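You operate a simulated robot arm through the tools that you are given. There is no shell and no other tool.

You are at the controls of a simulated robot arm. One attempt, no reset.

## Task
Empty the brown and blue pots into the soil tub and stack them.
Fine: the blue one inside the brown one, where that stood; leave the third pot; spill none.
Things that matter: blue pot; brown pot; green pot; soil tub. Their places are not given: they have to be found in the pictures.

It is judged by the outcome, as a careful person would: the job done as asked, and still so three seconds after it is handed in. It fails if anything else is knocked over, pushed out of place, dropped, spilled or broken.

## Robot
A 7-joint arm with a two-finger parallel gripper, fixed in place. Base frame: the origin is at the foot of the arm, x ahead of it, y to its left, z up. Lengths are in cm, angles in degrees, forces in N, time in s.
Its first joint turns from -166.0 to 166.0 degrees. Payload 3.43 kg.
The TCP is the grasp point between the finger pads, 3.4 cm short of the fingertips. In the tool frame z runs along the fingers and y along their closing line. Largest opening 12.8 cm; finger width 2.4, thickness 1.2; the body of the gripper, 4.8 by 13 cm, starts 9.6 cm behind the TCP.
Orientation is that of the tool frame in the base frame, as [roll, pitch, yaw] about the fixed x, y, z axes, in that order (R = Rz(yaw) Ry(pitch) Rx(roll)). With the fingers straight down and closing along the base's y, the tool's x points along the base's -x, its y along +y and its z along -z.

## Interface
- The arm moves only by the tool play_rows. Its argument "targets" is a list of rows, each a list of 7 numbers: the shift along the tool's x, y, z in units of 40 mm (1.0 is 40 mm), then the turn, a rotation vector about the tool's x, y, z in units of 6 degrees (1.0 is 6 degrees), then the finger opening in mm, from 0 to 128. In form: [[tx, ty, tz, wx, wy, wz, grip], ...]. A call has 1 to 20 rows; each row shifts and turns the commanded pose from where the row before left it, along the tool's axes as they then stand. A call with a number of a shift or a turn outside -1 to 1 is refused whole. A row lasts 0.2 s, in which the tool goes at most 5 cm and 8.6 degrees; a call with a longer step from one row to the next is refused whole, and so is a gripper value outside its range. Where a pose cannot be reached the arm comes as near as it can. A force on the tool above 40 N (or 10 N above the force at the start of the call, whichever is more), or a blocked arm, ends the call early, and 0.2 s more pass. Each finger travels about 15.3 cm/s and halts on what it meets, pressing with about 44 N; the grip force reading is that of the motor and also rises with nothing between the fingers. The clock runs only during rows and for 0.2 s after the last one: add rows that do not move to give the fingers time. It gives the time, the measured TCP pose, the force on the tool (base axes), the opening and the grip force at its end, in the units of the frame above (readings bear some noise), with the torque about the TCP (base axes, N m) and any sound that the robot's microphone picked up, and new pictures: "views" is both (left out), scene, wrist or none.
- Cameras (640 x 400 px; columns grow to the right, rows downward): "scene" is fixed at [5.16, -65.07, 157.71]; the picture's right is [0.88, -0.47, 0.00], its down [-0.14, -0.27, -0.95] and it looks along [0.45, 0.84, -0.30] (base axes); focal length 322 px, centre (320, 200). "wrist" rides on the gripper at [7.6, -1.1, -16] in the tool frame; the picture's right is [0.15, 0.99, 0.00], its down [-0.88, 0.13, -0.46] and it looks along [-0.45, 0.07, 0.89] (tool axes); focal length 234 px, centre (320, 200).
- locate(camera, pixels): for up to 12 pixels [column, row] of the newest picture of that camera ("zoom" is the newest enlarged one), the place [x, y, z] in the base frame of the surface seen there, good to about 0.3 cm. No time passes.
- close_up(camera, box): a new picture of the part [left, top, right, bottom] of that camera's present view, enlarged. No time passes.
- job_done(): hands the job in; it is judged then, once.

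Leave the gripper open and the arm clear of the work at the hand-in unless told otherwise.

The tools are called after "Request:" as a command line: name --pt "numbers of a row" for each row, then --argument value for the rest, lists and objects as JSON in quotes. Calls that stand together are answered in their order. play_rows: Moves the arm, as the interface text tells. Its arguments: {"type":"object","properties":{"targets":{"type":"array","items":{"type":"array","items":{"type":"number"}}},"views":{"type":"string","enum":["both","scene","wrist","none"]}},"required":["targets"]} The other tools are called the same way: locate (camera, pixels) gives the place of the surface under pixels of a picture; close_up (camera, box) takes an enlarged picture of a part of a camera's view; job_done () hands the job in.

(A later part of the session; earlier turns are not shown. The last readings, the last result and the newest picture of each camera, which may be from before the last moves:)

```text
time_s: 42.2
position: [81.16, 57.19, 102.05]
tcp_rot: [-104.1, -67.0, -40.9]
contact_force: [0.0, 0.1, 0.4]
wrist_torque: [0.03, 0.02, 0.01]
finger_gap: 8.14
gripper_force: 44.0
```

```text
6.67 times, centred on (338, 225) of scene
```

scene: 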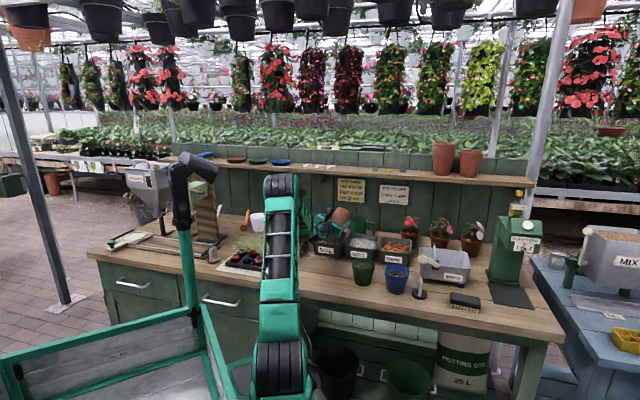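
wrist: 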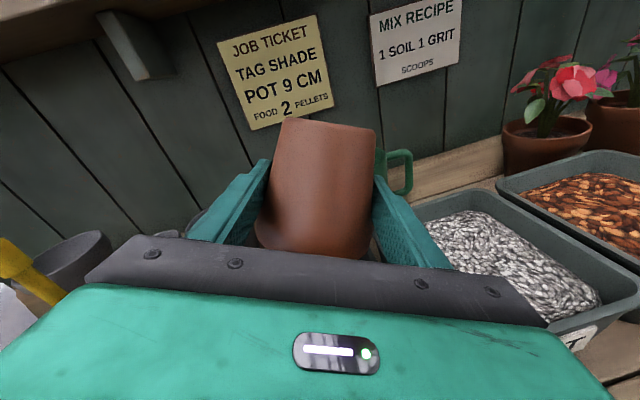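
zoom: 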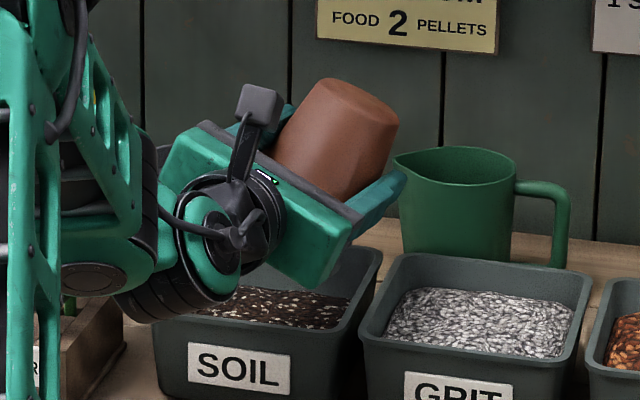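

The pot is well inverted and nothing is touching. I'll reverse the pitch and unroll back toward upright, then look inside.

Request:
play_rows --pt "0 0 0 -0.39 -0.92 0 40" --pt "0 0 0 -0.39 -0.92 0 40" --pt "0 0 0 -0.39 -0.92 0 40" --pt "0 0 0 0 0 1 40" --pt "0 0 0 0 0 1 40" --pt "0 0 0 0 0 1 40" --pt "0 0 0 0 0 1 40" --pt "0 0 0 0 0 1 40" --pt "0 0 0 0 0 1 40" --pt "0 0 0 0 0 1 40" --pt "0 0 0 0 0 1 40" --pt "0 0 0 0 0 1 40" --pt "0 0 0 0 0 1 40" --pt "0 0 0 0 0 1 40" --pt "0 0 0 0 0 1 40" --pt "0 0 0 0 0 1 40" --pt "0 0 0 0 0 1 40" --pt "0 0 0 0 0 1 40" --pt "0 0 0 0 0 0.2 40" --pt "0 0 0 0 0 0 40" --views "both"

Request:
close_up --camera "scene" --box '[290, 195, 386, 255]'

```text
time_s: 46.4
position: [81.13, 57.17, 102.02]
tcp_rot: [-115.3, 21.7, -63.9]
contact_force: [0.3, 0.0, -0.3]
wrist_torque: [-0.04, 0.0, 0.01]
finger_gap: 8.1
gripper_force: 43.9
```

scene: 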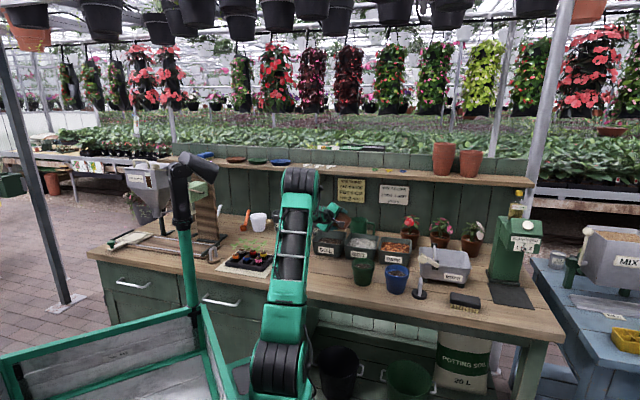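
wrist: 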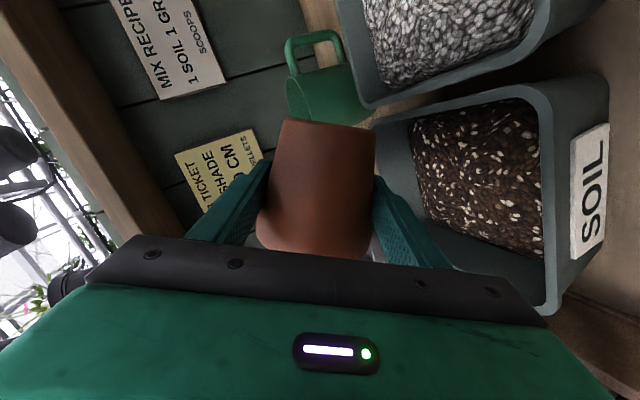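

```text
6.67 times, centred on (338, 225) of scene
```

zoom: 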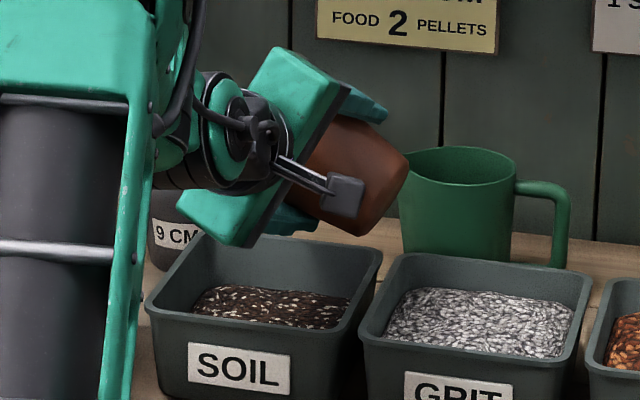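

About 66° of roll remains, so I'll unroll the last 11 steps to upright and check inside the pot.

Request:
play_rows --pt "0 0 0 0 0 1 40" --pt "0 0 0 0 0 1 40" --pt "0 0 0 0 0 1 40" --pt "0 0 0 0 0 1 40" --pt "0 0 0 0 0 1 40" --pt "0 0 0 0 0 1 40" --pt "0 0 0 0 0 1 40" --pt "0 0 0 0 0 1 40" --pt "0 0 0 0 0 1 40" --pt "0 0 0 0 0 1 40" --pt "0 0 0 0 0 1 40" --pt "0 0 0 0 0 0 40" --pt "0 0 0 0 0 0 40" --views "both"

Request:
close_up --camera "scene" --box '[290, 195, 386, 255]'

```text
time_s: 49.2
position: [80.95, 57.34, 102.19]
tcp_rot: [-179.0, 66.6, -143.0]
contact_force: [0.6, 0.4, -1.3]
wrist_torque: [-0.03, 0.0, -0.02]
finger_gap: 8.12
gripper_force: 44.3
```

scene: 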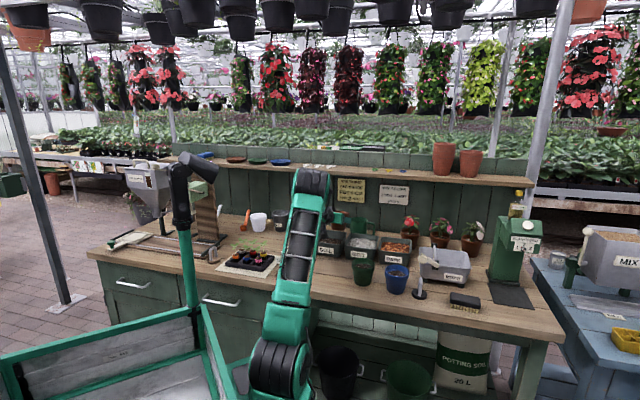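
wrist: 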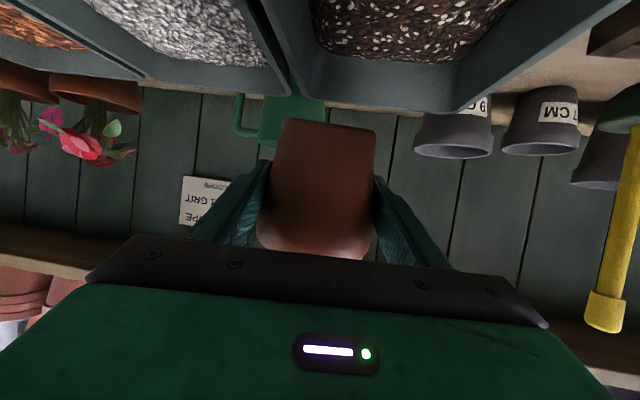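

```text
6.67 times, centred on (338, 225) of scene
```

zoom: 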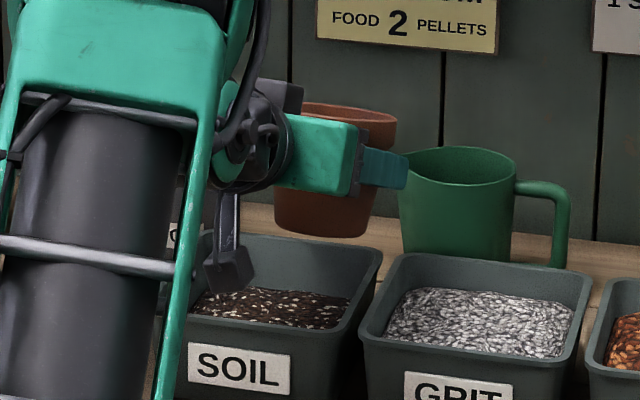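

The wrist is back at the grasp orientation. I'll rise slightly, carry the pot back over where it stood, near (60.5, 41.8, 103.6), and look into it from the scene camera.

Request:
play_rows --pt "-0.32 0 -0.14 0 0 0 40" --pt "0.127 -0.007 -0.294 0 0 0 40" --pt "0.2545 -0.0146 -0.588 0 0 0 40" --pt "0.2545 -0.0146 -0.588 0 0 0 40" --pt "0.2545 -0.0146 -0.588 0 0 0 40" --pt "0.2545 -0.0146 -0.588 0 0 0 40" --pt "0.2545 -0.0146 -0.588 0 0 0 40" --pt "0.2545 -0.0146 -0.588 0 0 0 40" --pt "0.2545 -0.0146 -0.588 0 0 0 40" --pt "0.2545 -0.0146 -0.588 0 0 0 40" --pt "0.2545 -0.0146 -0.588 0 0 0 40" --pt "0.127 -0.007 -0.294 0 0 0 40" --pt "0 0 0 0 0 0 40" --pt "0 0 0 0 0 0 40" --views "both"

Request:
close_up --camera "scene" --box '[280, 190, 400, 265]'

```text
time_s: 52.2
position: [60.54, 41.7, 103.63]
tcp_rot: [-179.0, 66.6, -143.2]
contact_force: [-0.8, 0.0, 0.0]
wrist_torque: [0.0, -0.02, 0.01]
finger_gap: 8.11
gripper_force: 44.0
```

scene: 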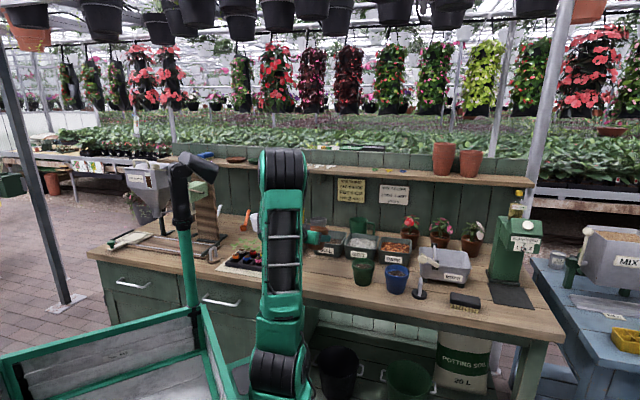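
wrist: 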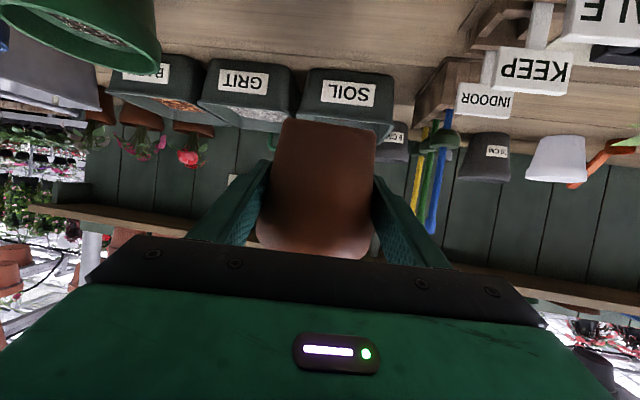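

```text
5.33 times, centred on (340, 228) of scene
```

zoom: 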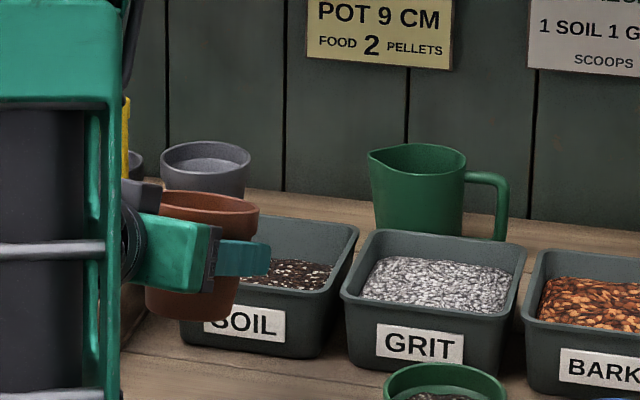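

It's back over its place at (60.5, 41.7, 103.6), and the bench looks clean. I'll lower it 12 cm, then finish gently until it touches the bench.

Request:
play_rows --pt "0.3 0.006 0.131 0 0 0 40" --pt "0.4 0.007 0.1745 0 0 0 40" --pt "0.4 0.007 0.1745 0 0 0 40" --pt "0.4 0.007 0.1745 0 0 0 40" --pt "0.4 0.007 0.1745 0 0 0 40" --pt "0.4 0.007 0.1745 0 0 0 40" --pt "0.3 0.006 0.131 0 0 0 40" --pt "0.2 0 0.087 0 0 0 40" --pt "0.1 0 0.0435 0 0 0 40" --pt "0.05 0 0.022 0 0 0 40" --pt "0 0 0 0 0 0 40" --pt "0 0 0 0 0 0 40" --views "both"

Request:
close_up --camera "scene" --box '[280, 210, 376, 270]'

```text
time_s: 54.8
position: [60.66, 41.78, 90.6]
tcp_rot: [-179.1, 66.5, -143.0]
contact_force: [-3.1, -0.7, 25.9]
wrist_torque: [0.44, -0.24, 0.07]
finger_gap: 7.81
gripper_force: 44.0
```

scene: 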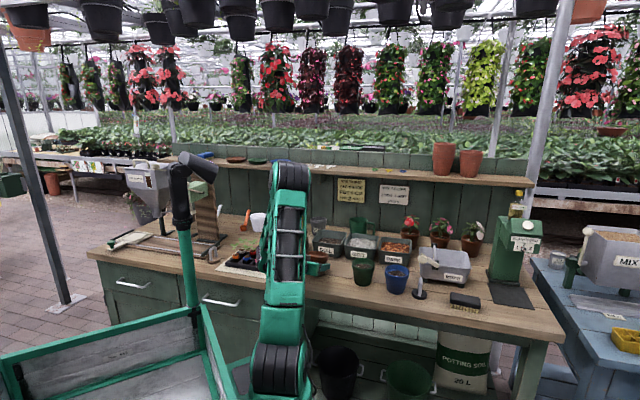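
wrist: 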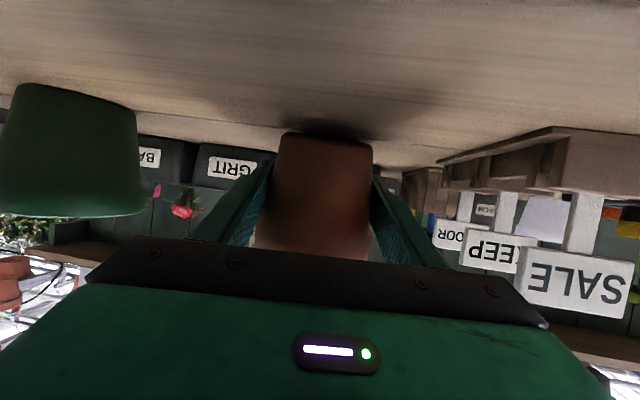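

```text
6.67 times, centred on (328, 240) of scene
```

zoom: 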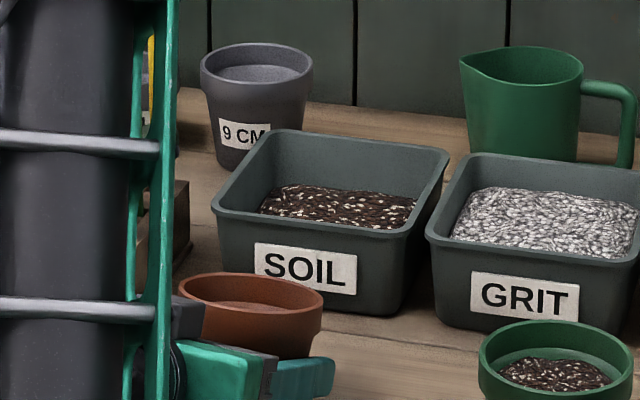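

The force reads 25.9 N upward and the rim ellipse looks flatter, so the pot pivoted a little in the grip, mouth outward by roughly 12°. Its outer bottom edge is pressing on the bench. I'll ease up about 0.2 cm to relieve that before releasing gently.

Request:
play_rows --pt "-0.05 0 -0.02 0 0 0 40" --pt "0 0 0 0 0 0 40" --views "wrist"

Request:
close_up --camera "wrist" --box '[220, 90, 420, 215]'

```text
time_s: 55.4
position: [60.66, 41.67, 90.82]
tcp_rot: [-179.0, 66.4, -142.9]
contact_force: [-0.6, 1.4, 5.1]
wrist_torque: [0.12, -0.05, 0.05]
finger_gap: 7.81
gripper_force: 43.7
```

wrist: 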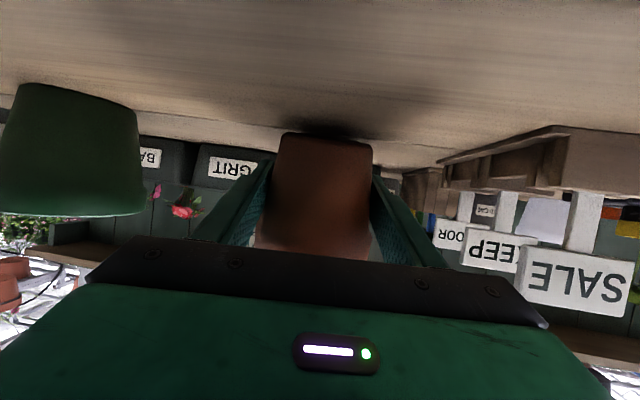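

```text
3.20 times, centred on (320, 152) of wrist
```

zoom: 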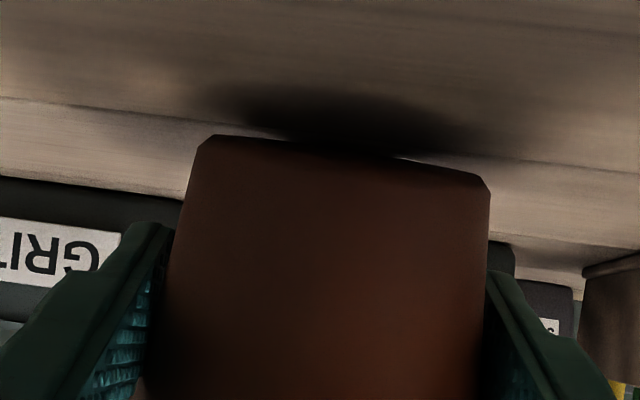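

The robot-side bottom edge of the pot is raised. I'll measure the tilt from points on the bottom edge and the rim.

Request:
locate --camera "wrist" --pixels '[[325, 137], [325, 150], [322, 180], [320, 230], [285, 138], [370, 148]]'

Request:
close_up --camera "scene" --box '[290, 235, 354, 275]'

```text
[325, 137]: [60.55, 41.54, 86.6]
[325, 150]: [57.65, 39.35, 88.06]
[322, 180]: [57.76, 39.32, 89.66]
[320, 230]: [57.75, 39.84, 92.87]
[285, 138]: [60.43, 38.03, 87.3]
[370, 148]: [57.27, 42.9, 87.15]
```

```text
10.00 times, centred on (322, 255) of scene
```

zoom: 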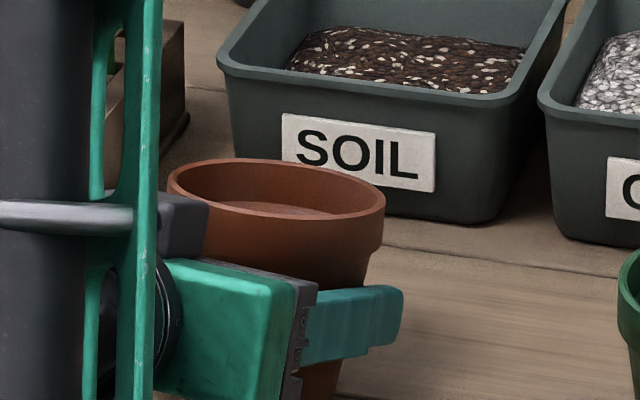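

The pot's front wall shows about 12° of tilt, and its interior looks empty of dark soil. I'll correct the tilt by pitching the tool up 12° about the grip point, then check.

Request:
play_rows --pt "-0.02 0 -0.01 0 -0.5 0 40" --pt "0 0 0 0 -0.5 0 40" --pt "0 0 0 0 -0.5 0 40" --pt "0 0 0 0 -0.5 0 40" --pt "0 0 0 0 0 0 40" --views "both"

Request:
close_up --camera "scene" --box '[290, 235, 354, 275]'

Request:
locate --camera "wrist" --pixels '[[325, 140], [325, 150], [322, 180], [320, 230]]'

```text
time_s: 56.6
position: [60.58, 41.85, 90.9]
tcp_rot: [-178.1, 78.7, -142.1]
contact_force: [-0.3, 0.9, -0.9]
wrist_torque: [0.0, 0.01, 0.04]
finger_gap: 7.82
gripper_force: 43.7
```

scene: 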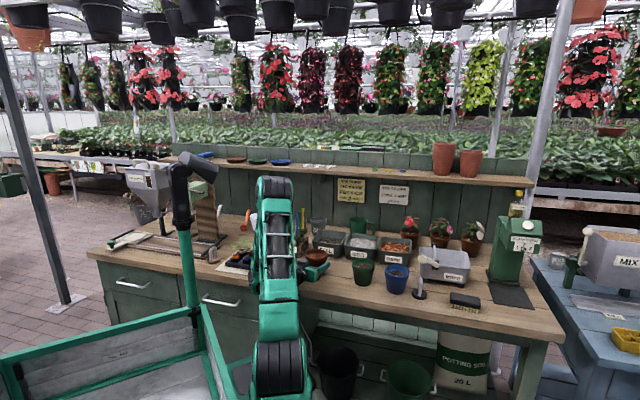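
wrist: 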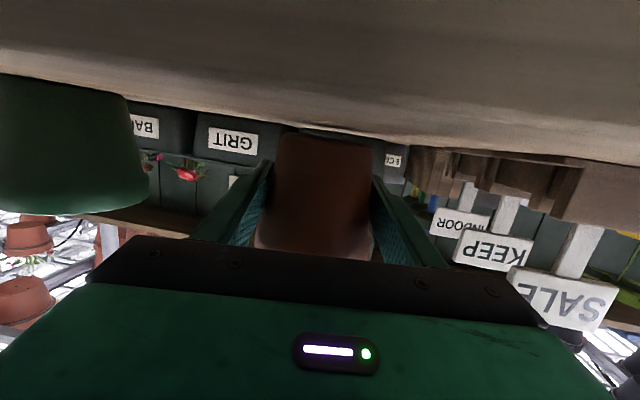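

```text
10.00 times, centred on (322, 255) of scene
```

zoom: 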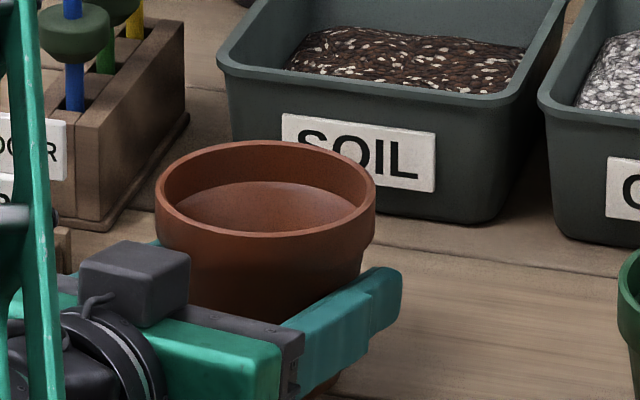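

```text
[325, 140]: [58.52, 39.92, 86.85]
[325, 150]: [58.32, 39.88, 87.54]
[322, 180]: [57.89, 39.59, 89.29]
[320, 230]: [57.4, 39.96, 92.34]
```

The pot is now upright and clearly empty, with its bottom about 0.5 cm above the bench. I'll lower it the last half centimetre slowly.

Request:
play_rows --pt "0.05 0 0.01 0 0 0 40" --pt "0.05 0 0.01 0 0 0 40" --pt "0 0 0 0 0 0 40" --views "wrist"

```text
time_s: 57.4
position: [60.6, 41.97, 90.54]
tcp_rot: [-178.0, 78.7, -142.0]
contact_force: [0.8, -0.9, -0.5]
wrist_torque: [-0.02, -0.02, 0.04]
finger_gap: 7.79
gripper_force: 44.0
```

wrist: 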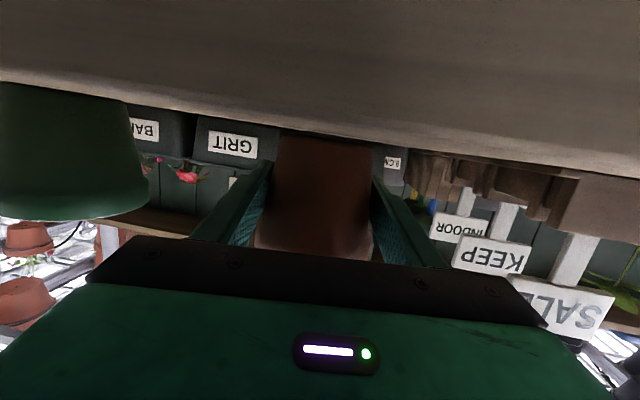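

No contact yet at z=90.54, so I'll go down a little further in small steps.

Request:
play_rows --pt "0.03 0 0.006 0 0 0 40" --pt "0.03 0 0.006 0 0 0 40" --pt "0 0 0 0 0 0 40" --views "none"

```text
time_s: 58.2
position: [60.69, 41.91, 90.11]
tcp_rot: [-178.0, 78.5, -142.1]
contact_force: [-0.3, 0.3, -0.7]
wrist_torque: [-0.02, 0.0, 0.0]
finger_gap: 7.78
gripper_force: 43.5
```

Still no contact. The 7.8 cm gap implies the grip is about 3.5 cm above the pot's base, so I'll lower another 0.5 cm in small steps.

Request:
play_rows --pt "0.03 0 0.006 0 0 0 40" --pt "0.03 0 0.006 0 0 0 40" --pt "0 0 0 0 0 0 40" --views "wrist"

Request:
close_up --camera "wrist" --box '[220, 90, 420, 215]'

```text
time_s: 59.0
position: [60.61, 41.89, 90.14]
tcp_rot: [-177.8, 78.6, -142.0]
contact_force: [0.2, -1.9, 10.1]
wrist_torque: [0.19, -0.2, 0.0]
finger_gap: 7.81
gripper_force: 43.7
```

wrist: 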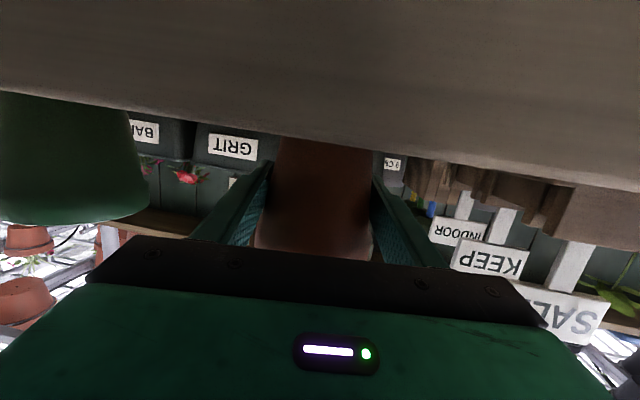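

```text
3.20 times, centred on (320, 152) of wrist
```

zoom: 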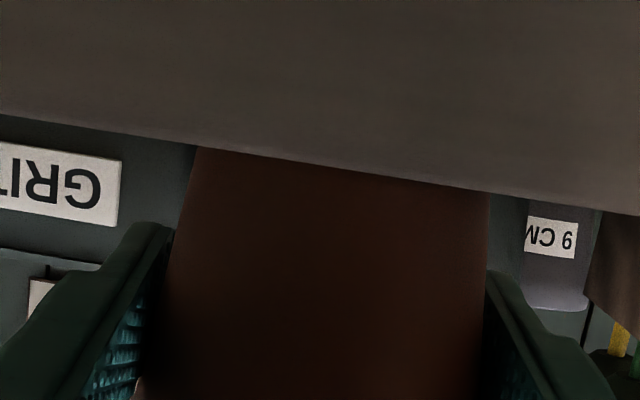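

The 10 N contact acts about 2.7 cm outward of the grip, which is the pot's outer bottom edge touching the bench. The pot is almost flat, so I'll open the fingers slowly and let it settle.

Request:
play_rows --pt "0 0 0 0 0 0 74" --pt "0 0 0 0 0 0 77" --pt "0 0 0 0 0 0 78" --pt "0 0 0 0 0 0 79" --pt "0 0 0 0 0 0 80" --pt "0 0 0 0 0 0 82" --pt "0 0 0 0 0 0 86" --pt "0 0 0 0 0 0 92" --pt "0 0 0 0 0 0 100" --pt "0 0 0 0 0 0 110" --pt "0 0 0 0 0 0 116" --pt "0 0 0 0 0 0 116" --views "both"

Request:
close_up --camera "scene" --box '[290, 235, 354, 275]'

```text
time_s: 61.6
position: [60.6, 41.86, 90.01]
tcp_rot: [-178.1, 78.6, -142.1]
contact_force: [-0.4, 0.6, 0.0]
wrist_torque: [-0.01, -0.03, -0.01]
finger_gap: 11.6
gripper_force: 0.1
```

scene: 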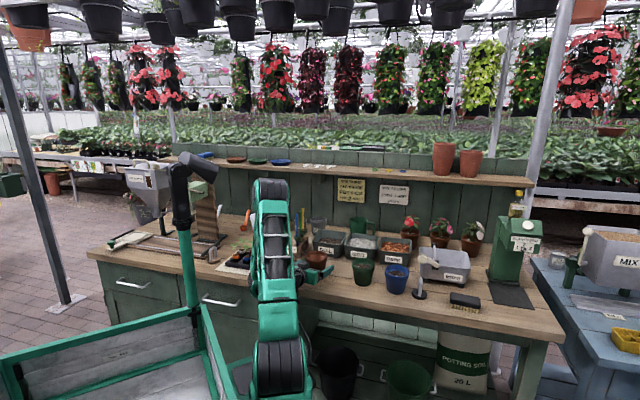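
wrist: 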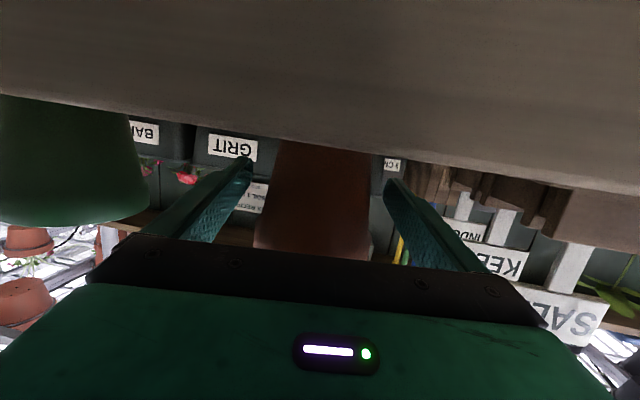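

```text
10.00 times, centred on (322, 255) of scene
```

zoom: 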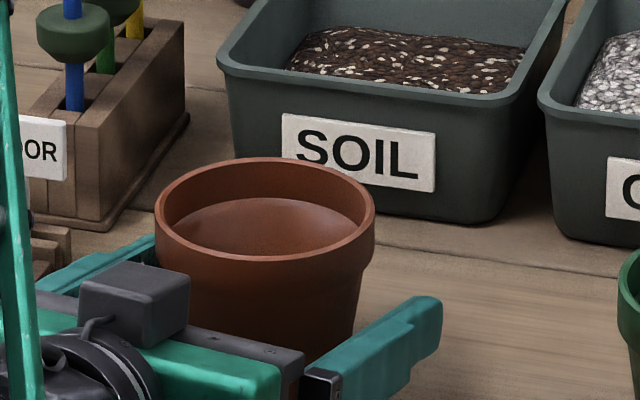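

The brown pot stands upright and empty on its spot, and the bench is clean. I'll back off straight up from it.

Request:
play_rows --pt "-0.3 0 -0.06 0 0 0 116" --pt "-0.6 0 -0.12 0 0 0 116" --pt "-0.6 0 -0.12 0 0 0 116" --pt "-0.6 0 -0.12 0 0 0 116" --pt "-0.6 0 -0.12 0 0 0 116" --pt "-0.6 0 -0.12 0 0 0 116" --pt "-0.6 0 -0.12 0 0 0 116" --pt "0 0 0 0 1 0 116" --pt "0 0 0 0 1 0 116" --pt "0 0 0 0 0 0 116" --pt "0 0 0 0 0 0 116" --views "both"

Request:
close_up --camera "scene" --box '[290, 200, 482, 320]'

```text
time_s: 64.0
position: [60.48, 41.81, 105.88]
tcp_rot: [-179.0, 66.6, -143.0]
contact_force: [-0.8, 0.2, 0.3]
wrist_torque: [-0.02, 0.01, 0.02]
finger_gap: 11.59
gripper_force: 0.0
```

scene: 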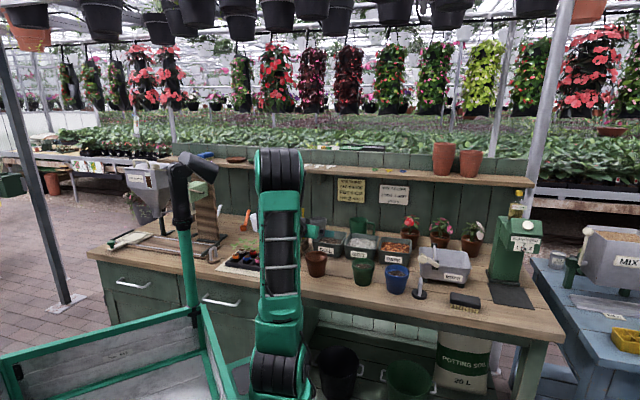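
wrist: 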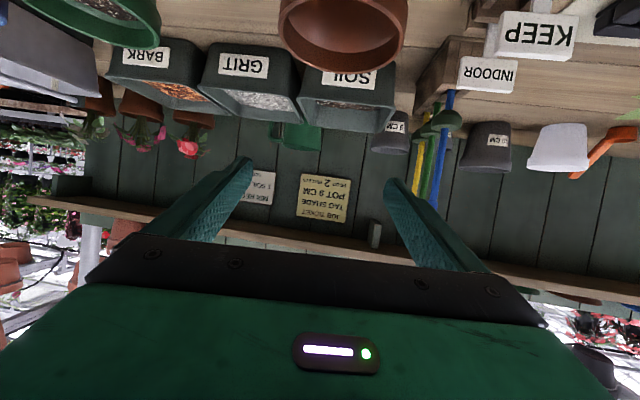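

```text
3.33 times, centred on (386, 260) of scene
```

zoom: 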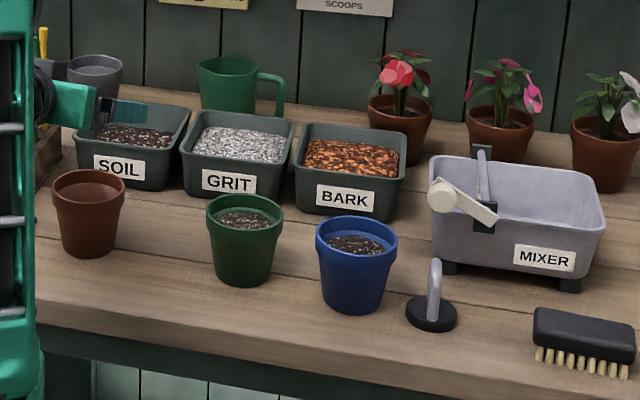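

The brown pot is standing empty, and no soil shows on the bench. Now I'll locate the blue pot and its neighbours, the green pot, the weighted hook and the mixer handle, for its approach.

Request:
locate --camera "zoom" --pixels '[[318, 228], [396, 236], [357, 254], [358, 216], [357, 243], [355, 308], [432, 310], [409, 312], [434, 265], [433, 190], [480, 148], [440, 208]]'

Request:
locate --camera "zoom" --pixels '[[54, 185], [123, 184], [89, 208], [90, 171], [88, 255], [210, 207], [281, 211], [246, 228], [246, 196], [300, 150], [404, 80], [380, 175]]'

```text
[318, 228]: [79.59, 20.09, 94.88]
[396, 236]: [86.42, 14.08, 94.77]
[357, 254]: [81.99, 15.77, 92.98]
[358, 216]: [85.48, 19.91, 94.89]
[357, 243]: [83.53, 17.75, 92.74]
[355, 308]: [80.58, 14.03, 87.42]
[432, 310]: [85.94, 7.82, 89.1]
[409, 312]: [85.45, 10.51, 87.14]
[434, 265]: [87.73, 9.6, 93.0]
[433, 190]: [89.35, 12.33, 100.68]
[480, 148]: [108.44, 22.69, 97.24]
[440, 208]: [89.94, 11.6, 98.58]
```

```text
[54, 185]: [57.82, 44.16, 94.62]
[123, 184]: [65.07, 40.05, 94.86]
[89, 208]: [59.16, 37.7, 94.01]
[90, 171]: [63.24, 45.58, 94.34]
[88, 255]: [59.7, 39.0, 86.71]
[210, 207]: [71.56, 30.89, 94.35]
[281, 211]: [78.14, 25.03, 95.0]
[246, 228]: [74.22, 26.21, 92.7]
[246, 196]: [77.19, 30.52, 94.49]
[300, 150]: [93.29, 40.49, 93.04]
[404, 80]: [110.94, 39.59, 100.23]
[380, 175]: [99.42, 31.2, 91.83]
```

The mixer's white crank knob, near (89.4, 12.3, 98–101), and the hook weight are close to the blue pot. I'll zoom in for exact clearances.

Request:
close_up --camera "scene" --box '[376, 235, 456, 285]'

```text
8.00 times, centred on (416, 260) of scene
```

zoom: 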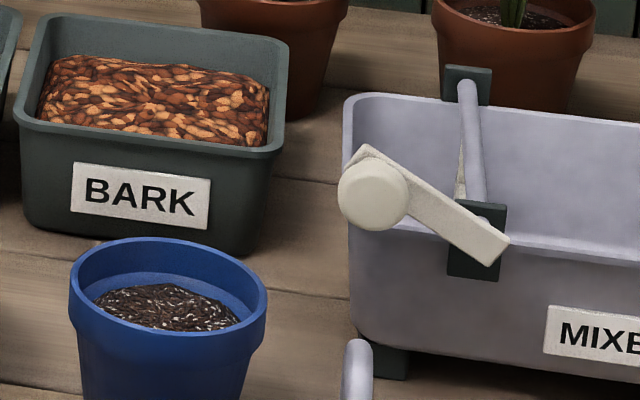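

Request:
locate --camera "zoom" --pixels '[[340, 195], [374, 195], [405, 190], [374, 225], [374, 168], [365, 147], [440, 220], [500, 245], [385, 210], [350, 250], [355, 345], [362, 348]]'

Request:
locate --camera "zoom" --pixels '[[71, 285], [265, 292], [168, 329], [168, 240], [168, 265], [168, 345], [100, 360], [235, 360], [350, 105], [348, 200], [355, 320], [480, 100]]'

```text
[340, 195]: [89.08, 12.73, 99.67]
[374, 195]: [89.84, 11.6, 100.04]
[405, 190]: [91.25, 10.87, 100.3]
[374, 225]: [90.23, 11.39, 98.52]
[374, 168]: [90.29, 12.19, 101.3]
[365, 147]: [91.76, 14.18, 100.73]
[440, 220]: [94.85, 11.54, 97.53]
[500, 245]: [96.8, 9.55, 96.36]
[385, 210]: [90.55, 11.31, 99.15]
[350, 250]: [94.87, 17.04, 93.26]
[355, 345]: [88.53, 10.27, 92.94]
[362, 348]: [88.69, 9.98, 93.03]
```

```text
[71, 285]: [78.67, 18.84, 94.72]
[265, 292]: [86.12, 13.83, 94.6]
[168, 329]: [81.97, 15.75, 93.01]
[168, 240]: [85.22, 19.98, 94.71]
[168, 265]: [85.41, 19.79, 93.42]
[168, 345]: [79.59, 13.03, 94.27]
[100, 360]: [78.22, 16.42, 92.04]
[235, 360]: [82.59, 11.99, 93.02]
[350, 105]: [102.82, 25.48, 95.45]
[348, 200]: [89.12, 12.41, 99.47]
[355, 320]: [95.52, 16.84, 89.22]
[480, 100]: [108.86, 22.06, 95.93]
```

The knob's nearest edge is about 7.5 cm along the bench from the blue pot's centre, and the hook and green pot leave a little over 8 cm. With fingers opened only 10 cm and the closing line along the bench (azimuth 45°), there is room. I'll yaw 9° and move, high up, to a point in front of the blue pot near (75, 9.6, 106).

Request:
play_rows --pt "0 0 0 -0.689 0 -0.298 100" --pt "0 0 0 -0.689 0 -0.298 100" --pt "0.117 -0.755 -0.257 0 0 0 100" --pt "0.117 -0.755 -0.257 0 0 0 100" --pt "0.117 -0.755 -0.257 0 0 0 100" --pt "0.117 -0.755 -0.257 0 0 0 100" --pt "0.117 -0.755 -0.257 0 0 0 100" --pt "0.117 -0.755 -0.257 0 0 0 100" --pt "0.117 -0.755 -0.257 0 0 0 100" --pt "0.117 -0.755 -0.257 0 0 0 100" --pt "0.117 -0.755 -0.257 0 0 0 100" --pt "0.117 -0.755 -0.257 0 0 0 100" --pt "0.117 -0.755 -0.257 0 0 0 100" --pt "0 0 0 0 0 0 100" --pt "0 0 0 0 0 0 100" --views "both"

```text
time_s: 67.2
position: [75.41, 9.59, 105.65]
tcp_rot: [-179.0, 66.6, -134.0]
contact_force: [0.8, 0.5, 0.3]
wrist_torque: [0.0, 0.0, 0.01]
finger_gap: 10.01
gripper_force: 0.0
```

scene: 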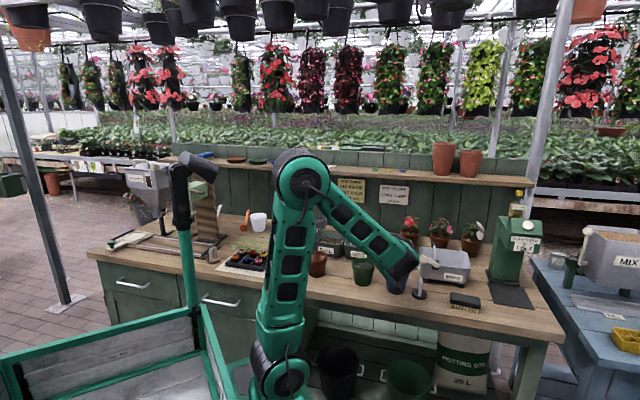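
wrist: 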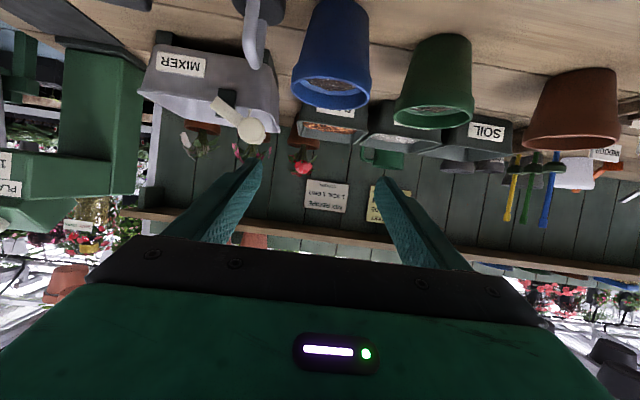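

From here the wrist camera sees the blue pot at (332,60), the green at (435,80), the hook at (255,40) and the knob at (250,130). I'll measure them all from this view.

Request:
locate --camera "wrist" --pixels '[[293, 70], [371, 80], [332, 105], [332, 84], [333, 50], [396, 100], [472, 105], [262, 40], [250, 132], [262, 120], [268, 35], [240, 15]]'

Request:
close_up --camera "wrist" --box '[200, 0, 440, 150]'

```text
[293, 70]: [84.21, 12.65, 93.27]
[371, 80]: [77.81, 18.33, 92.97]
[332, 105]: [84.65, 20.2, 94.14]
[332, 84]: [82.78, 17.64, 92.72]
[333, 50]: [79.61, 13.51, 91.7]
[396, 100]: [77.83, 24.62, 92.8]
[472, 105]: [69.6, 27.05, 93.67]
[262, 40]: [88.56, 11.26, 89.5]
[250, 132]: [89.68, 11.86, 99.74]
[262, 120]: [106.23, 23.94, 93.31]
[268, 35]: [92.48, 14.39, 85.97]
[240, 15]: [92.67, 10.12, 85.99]
```

```text
2.67 times, centred on (320, 75) of wrist
```

zoom: 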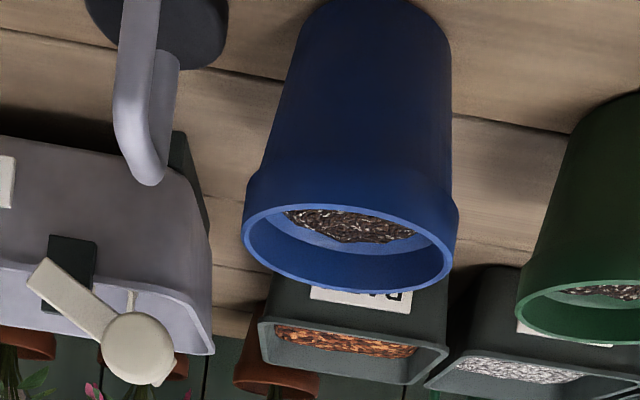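

I'll get more exact rim points from this enlarged view.

Request:
locate --camera "zoom" --pixels '[[246, 225], [456, 232], [350, 288], [350, 180], [350, 100], [270, 150], [448, 130], [160, 150], [178, 80], [225, 30], [170, 350], [520, 300]]'

```text
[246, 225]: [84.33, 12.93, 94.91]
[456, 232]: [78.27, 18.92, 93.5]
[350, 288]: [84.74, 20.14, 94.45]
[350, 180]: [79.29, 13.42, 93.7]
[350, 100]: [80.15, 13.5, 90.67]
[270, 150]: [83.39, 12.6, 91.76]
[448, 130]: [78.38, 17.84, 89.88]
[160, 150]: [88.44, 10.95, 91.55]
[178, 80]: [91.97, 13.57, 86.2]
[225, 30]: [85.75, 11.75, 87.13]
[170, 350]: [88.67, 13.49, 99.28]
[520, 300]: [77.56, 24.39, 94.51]
```

The blue pot's centre works out to (82.24, 16.63), and the TCP is already lined up with it sideways to within 0.1 cm. To stop the pot tilting in the grip this time, I'll hold the tool closer to horizontal (12° below). I'll pitch up 12° here, then come down in front of the pot.

Request:
play_rows --pt "0 0 0 0 -1 0 100" --pt "0 0 0 0 -1 0 100" --pt "0 0 0 0 0 0 100" --pt "0 0 0 0 0 0 100" --views "none"

```text
time_s: 68.2
position: [75.22, 9.51, 105.84]
tcp_rot: [-177.9, 78.5, -133.0]
contact_force: [0.3, 0.5, 0.0]
wrist_torque: [0.01, 0.02, -0.03]
finger_gap: 10.01
gripper_force: 0.1
```

Tool axis confirmed at 11.5° below horizontal, azimuth 45°. I'll come straight down in front of the blue pot to z≈90.6.

Request:
play_rows --pt "0.62 0.004 0.126 0 0 0 100" --pt "0.62 0.004 0.126 0 0 0 100" --pt "0.62 0.004 0.126 0 0 0 100" --pt "0.62 0.004 0.126 0 0 0 100" --pt "0.62 0.004 0.126 0 0 0 100" --pt "0.62 0.004 0.126 0 0 0 100" --pt "0 0 0 0 0 0 100" --pt "0 0 0 0 0 0 100" --views "both"

Request:
close_up --camera "scene" --box '[350, 240, 446, 300]'

```text
time_s: 69.3
position: [74.65, 8.9, 89.26]
tcp_rot: [-174.0, 70.5, -129.2]
contact_force: [0.5, -2.3, -0.6]
wrist_torque: [0.1, -0.05, 0.21]
finger_gap: 10.01
gripper_force: 0.1
stopped in row 5: the force on the tool passed its limit at 111 N (the readings are from after the stop); the commanded pose is now the measured one
```

scene: 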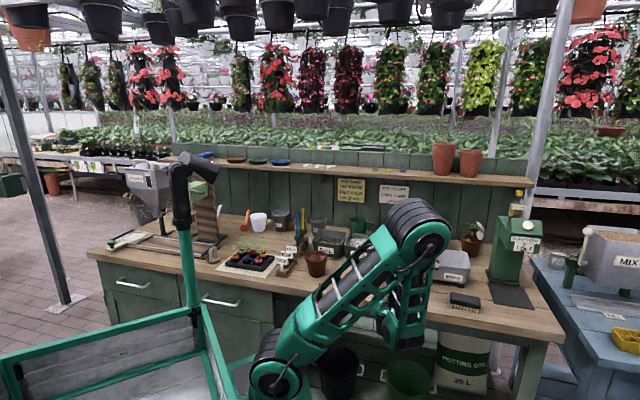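
wrist: 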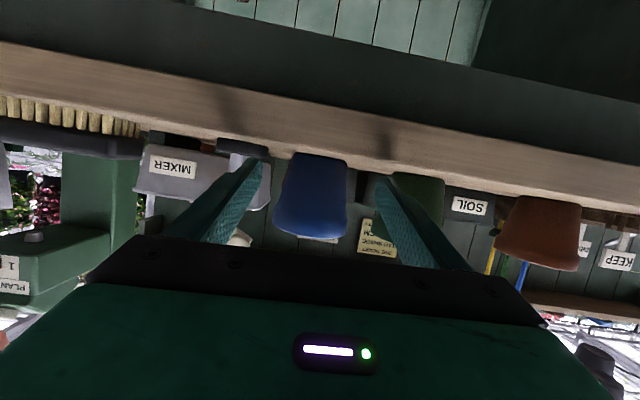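

```text
6.67 times, centred on (398, 270) of scene
```

zoom: 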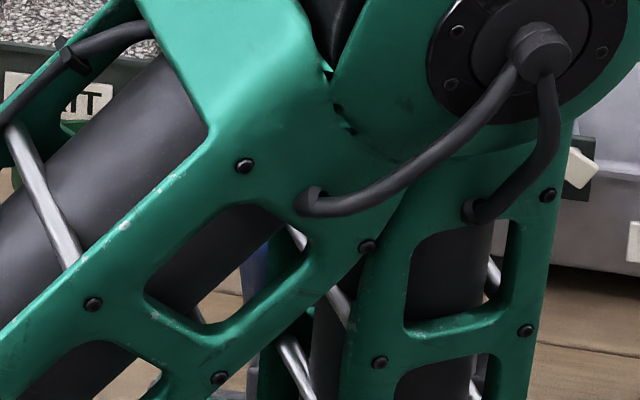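

The arm stopped. The elbow swung suddenly to the right and a brief 111 N spike was read, and the remaining force is about 2 N. Before moving again I need to find where the arm is and whether anything was disturbed.

Request:
locate --camera "scene" --pixels '[[415, 230], [440, 235], [400, 205], [440, 265], [405, 340], [395, 320], [420, 300], [340, 290], [285, 350], [385, 330]]'

Request:
close_up --camera "scene" --box '[260, 190, 500, 340]'

Request:
close_up --camera "wrist" --box '[120, 60, 620, 300]'

```text
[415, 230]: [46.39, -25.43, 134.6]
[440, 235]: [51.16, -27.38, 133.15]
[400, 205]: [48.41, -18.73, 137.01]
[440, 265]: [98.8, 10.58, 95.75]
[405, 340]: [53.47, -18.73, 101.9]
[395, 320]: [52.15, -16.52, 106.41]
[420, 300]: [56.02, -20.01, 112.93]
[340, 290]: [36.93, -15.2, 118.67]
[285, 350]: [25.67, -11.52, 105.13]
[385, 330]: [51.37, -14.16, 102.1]
```

```text
2.67 times, centred on (380, 265) of scene
```

zoom: 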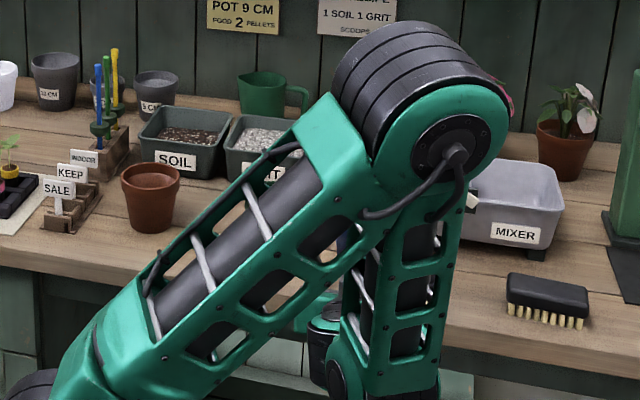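

```text
1.28 times, centred on (370, 180) of wrist
```

zoom: 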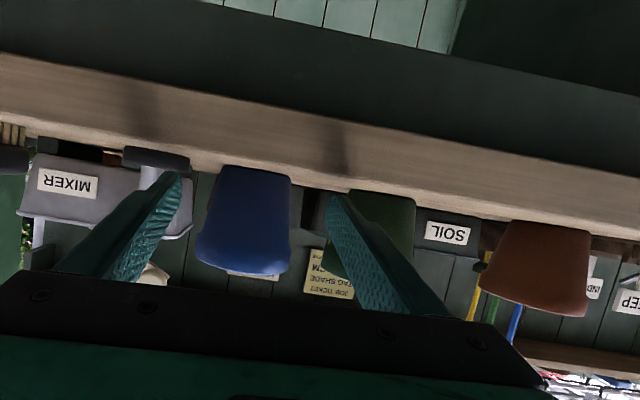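

Everything on the bench looks upright, and the elbow is in free air at about (47, −20, 135). I'll check whether the blue, green and brown pots have moved.

Request:
locate --camera "wrist" --pixels '[[318, 165], [318, 195], [316, 225], [280, 225], [346, 232], [420, 200], [445, 205], [545, 215], [500, 240], [578, 260], [240, 150]]'

```text
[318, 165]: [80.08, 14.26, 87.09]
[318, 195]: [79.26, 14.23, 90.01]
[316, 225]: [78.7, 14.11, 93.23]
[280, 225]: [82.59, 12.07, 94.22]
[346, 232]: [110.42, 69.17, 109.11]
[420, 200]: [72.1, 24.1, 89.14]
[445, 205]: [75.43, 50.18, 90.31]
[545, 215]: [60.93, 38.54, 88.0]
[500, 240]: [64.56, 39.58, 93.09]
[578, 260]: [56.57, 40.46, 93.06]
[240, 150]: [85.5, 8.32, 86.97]
```

The blue pot's front face and sides read the same as before (n≈65.5), and the green and brown pots are in place too, so nothing moved. I'll raise the hand straight up slowly in 1 cm steps and watch the elbow.

Request:
play_rows --pt "-0.12 -0.0045 -0.042 0 0 0 100" --pt "-0.236 -0.0087 -0.083 0 0 0 100" --pt "-0.236 -0.0087 -0.083 0 0 0 100" --pt "-0.236 -0.0087 -0.083 0 0 0 100" --pt "-0.236 -0.0087 -0.083 0 0 0 100" --pt "0 0 0 0 0 0 100" --views "both"

```text
time_s: 70.7
position: [74.63, 9.21, 89.13]
tcp_rot: [-174.1, 70.4, -129.3]
contact_force: [-0.2, -0.5, -0.8]
wrist_torque: [-0.03, 0.02, -0.01]
finger_gap: 9.98
gripper_force: 0.0
out of reach, approached as far as the arm can: row 1, 2, 3, 4, 5
```

scene: 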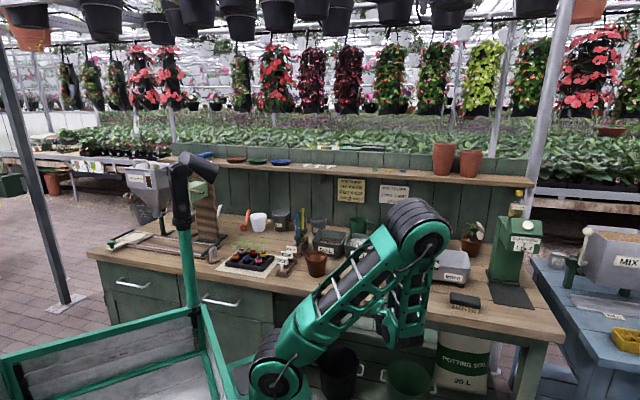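
wrist: 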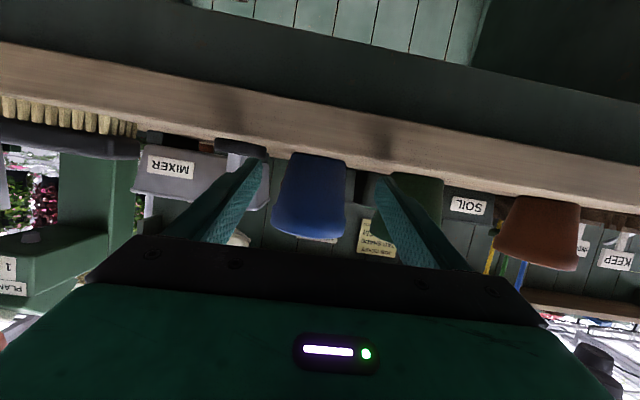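

The arm says straight up is out of reach in this folded posture, so a joint is at its limit. Pitching the tool down while rising should free the wrist. I'll try two small steps of that.

Request:
play_rows --pt "-0.12 -0.004 -0.042 0 0.5 0 100" --pt "-0.12 -0.004 -0.042 0 0.5 0 100" --pt "0 0 0 0 0 0 100" --views "none"

```text
time_s: 71.5
position: [74.62, 9.06, 89.2]
tcp_rot: [-174.2, 70.4, -129.1]
contact_force: [-0.7, 0.5, 0.0]
wrist_torque: [0.01, -0.01, -0.01]
finger_gap: 10.04
gripper_force: 0.1
out of reach, approached as far as the arm can: row 1, 2
```

Still blocked. I'll probe which directions are open, starting with a small retreat along the tool axis.

Request:
play_rows --pt "0 0 -0.2 0 0 0 100" --pt "0 0 -0.2 0 0 0 100" --pt "0 0 0 0 0 0 100" --views "none"

```text
time_s: 72.3
position: [74.59, 9.1, 89.35]
tcp_rot: [-174.1, 70.4, -129.2]
contact_force: [-0.3, 0.4, 0.7]
wrist_torque: [-0.01, -0.03, 0.01]
finger_gap: 10.0
gripper_force: 0.0
out of reach, approached as far as the arm can: row 1, 2
```

Retreat is blocked as well. I'll try slightly forward, where the fingers straddle the pot with room to spare.

Request:
play_rows --pt "0 0 0.15 0 0 0 100" --pt "0 0 0.15 0 0 0 100" --pt "0 0 0 0 0 0 100" --views "none"

```text
time_s: 73.1
position: [74.48, 9.21, 89.25]
tcp_rot: [-174.1, 70.4, -129.2]
contact_force: [0.5, -0.2, 0.7]
wrist_torque: [0.02, -0.02, 0.01]
finger_gap: 10.0
gripper_force: 0.1
out of reach, approached as far as the arm can: row 1, 2
```

Forward is blocked too. I'll try yawing the tool toward the radial direction, which should unwind the wrist, one small step about the vertical through the TCP.

Request:
play_rows --pt "0 0 0 0.5 0.02 0.17 100" --pt "0 0 0 0.5 0.02 0.17 100" --pt "0 0 0 0 0 0 100" --views "none"

```text
time_s: 73.9
position: [74.63, 9.26, 89.32]
tcp_rot: [-174.1, 70.4, -129.2]
contact_force: [-0.7, 0.6, -0.4]
wrist_torque: [0.0, 0.02, 0.02]
finger_gap: 9.99
gripper_force: 0.1
out of reach, approached as far as the arm can: row 1, 2
```

Blocked again. I'll try pitching up a little and rolling a little.

Request:
play_rows --pt "0 0 0 0 -0.5 0 100" --pt "0 0 0 0 0 0 100" --views "none"

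Request:
play_rows --pt "0 0 0 0 0 0.5 100" --pt "0 0 0 0 0 0 100" --views "none"

Request:
play_rows --pt "0 0 0 0 0 -0.5 100" --pt "0 0 0 0 0 0 100" --views "none"

Request:
play_rows --pt "0 0 0 -0.5 0 -0.17 100" --pt "0 0 0 0 0 0 100" --views "none"

```text
time_s: 74.5
position: [74.6, 9.14, 89.37]
tcp_rot: [-174.1, 70.3, -129.2]
contact_force: [0.3, -0.4, 0.1]
wrist_torque: [0.0, -0.01, 0.0]
finger_gap: 9.99
gripper_force: 0.1
out of reach, approached as far as the arm can: row 1
```

```text
time_s: 75.1
position: [74.52, 9.15, 89.21]
tcp_rot: [-174.1, 70.5, -129.3]
contact_force: [-0.4, -0.6, 0.5]
wrist_torque: [0.03, -0.02, 0.02]
finger_gap: 10.0
gripper_force: 0.1
out of reach, approached as far as the arm can: row 1
```

```text
time_s: 75.7
position: [74.55, 9.15, 89.29]
tcp_rot: [-174.2, 70.5, -129.3]
contact_force: [0.0, 0.1, 0.5]
wrist_torque: [0.01, 0.0, -0.01]
finger_gap: 10.02
gripper_force: 0.0
out of reach, approached as far as the arm can: row 1
```

```text
time_s: 76.3
position: [73.5, 9.34, 88.8]
tcp_rot: [-177.6, 69.7, -129.2]
contact_force: [-0.8, -0.6, 0.1]
wrist_torque: [0.03, -0.02, 0.0]
finger_gap: 10.01
gripper_force: 0.1
```

That last step, a 3° yaw the other way, was accepted and the arm is free again. It is now at (73.5, 9.3, 88.8). I'll try rising 2 cm slowly.

Request:
play_rows --pt "-0.117 -0.002 -0.043 0 0 0 100" --pt "-0.117 -0.002 -0.043 0 0 0 100" --pt "-0.117 -0.002 -0.043 0 0 0 100" --pt "-0.117 -0.002 -0.043 0 0 0 100" --pt "0 0 0 0 0 0 100" --views "both"

```text
time_s: 77.5
position: [73.54, 9.53, 90.93]
tcp_rot: [-177.4, 69.9, -128.9]
contact_force: [0.2, -0.1, 0.2]
wrist_torque: [-0.02, 0.0, 0.01]
finger_gap: 10.01
gripper_force: 0.0
```

scene: 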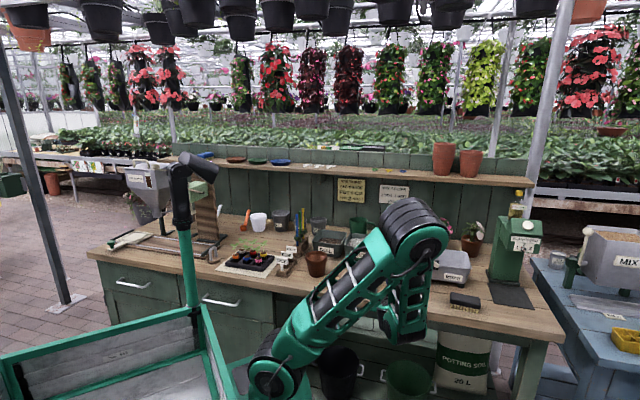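
wrist: 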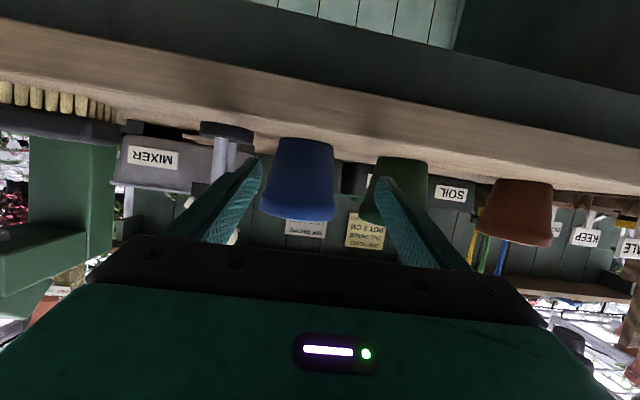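

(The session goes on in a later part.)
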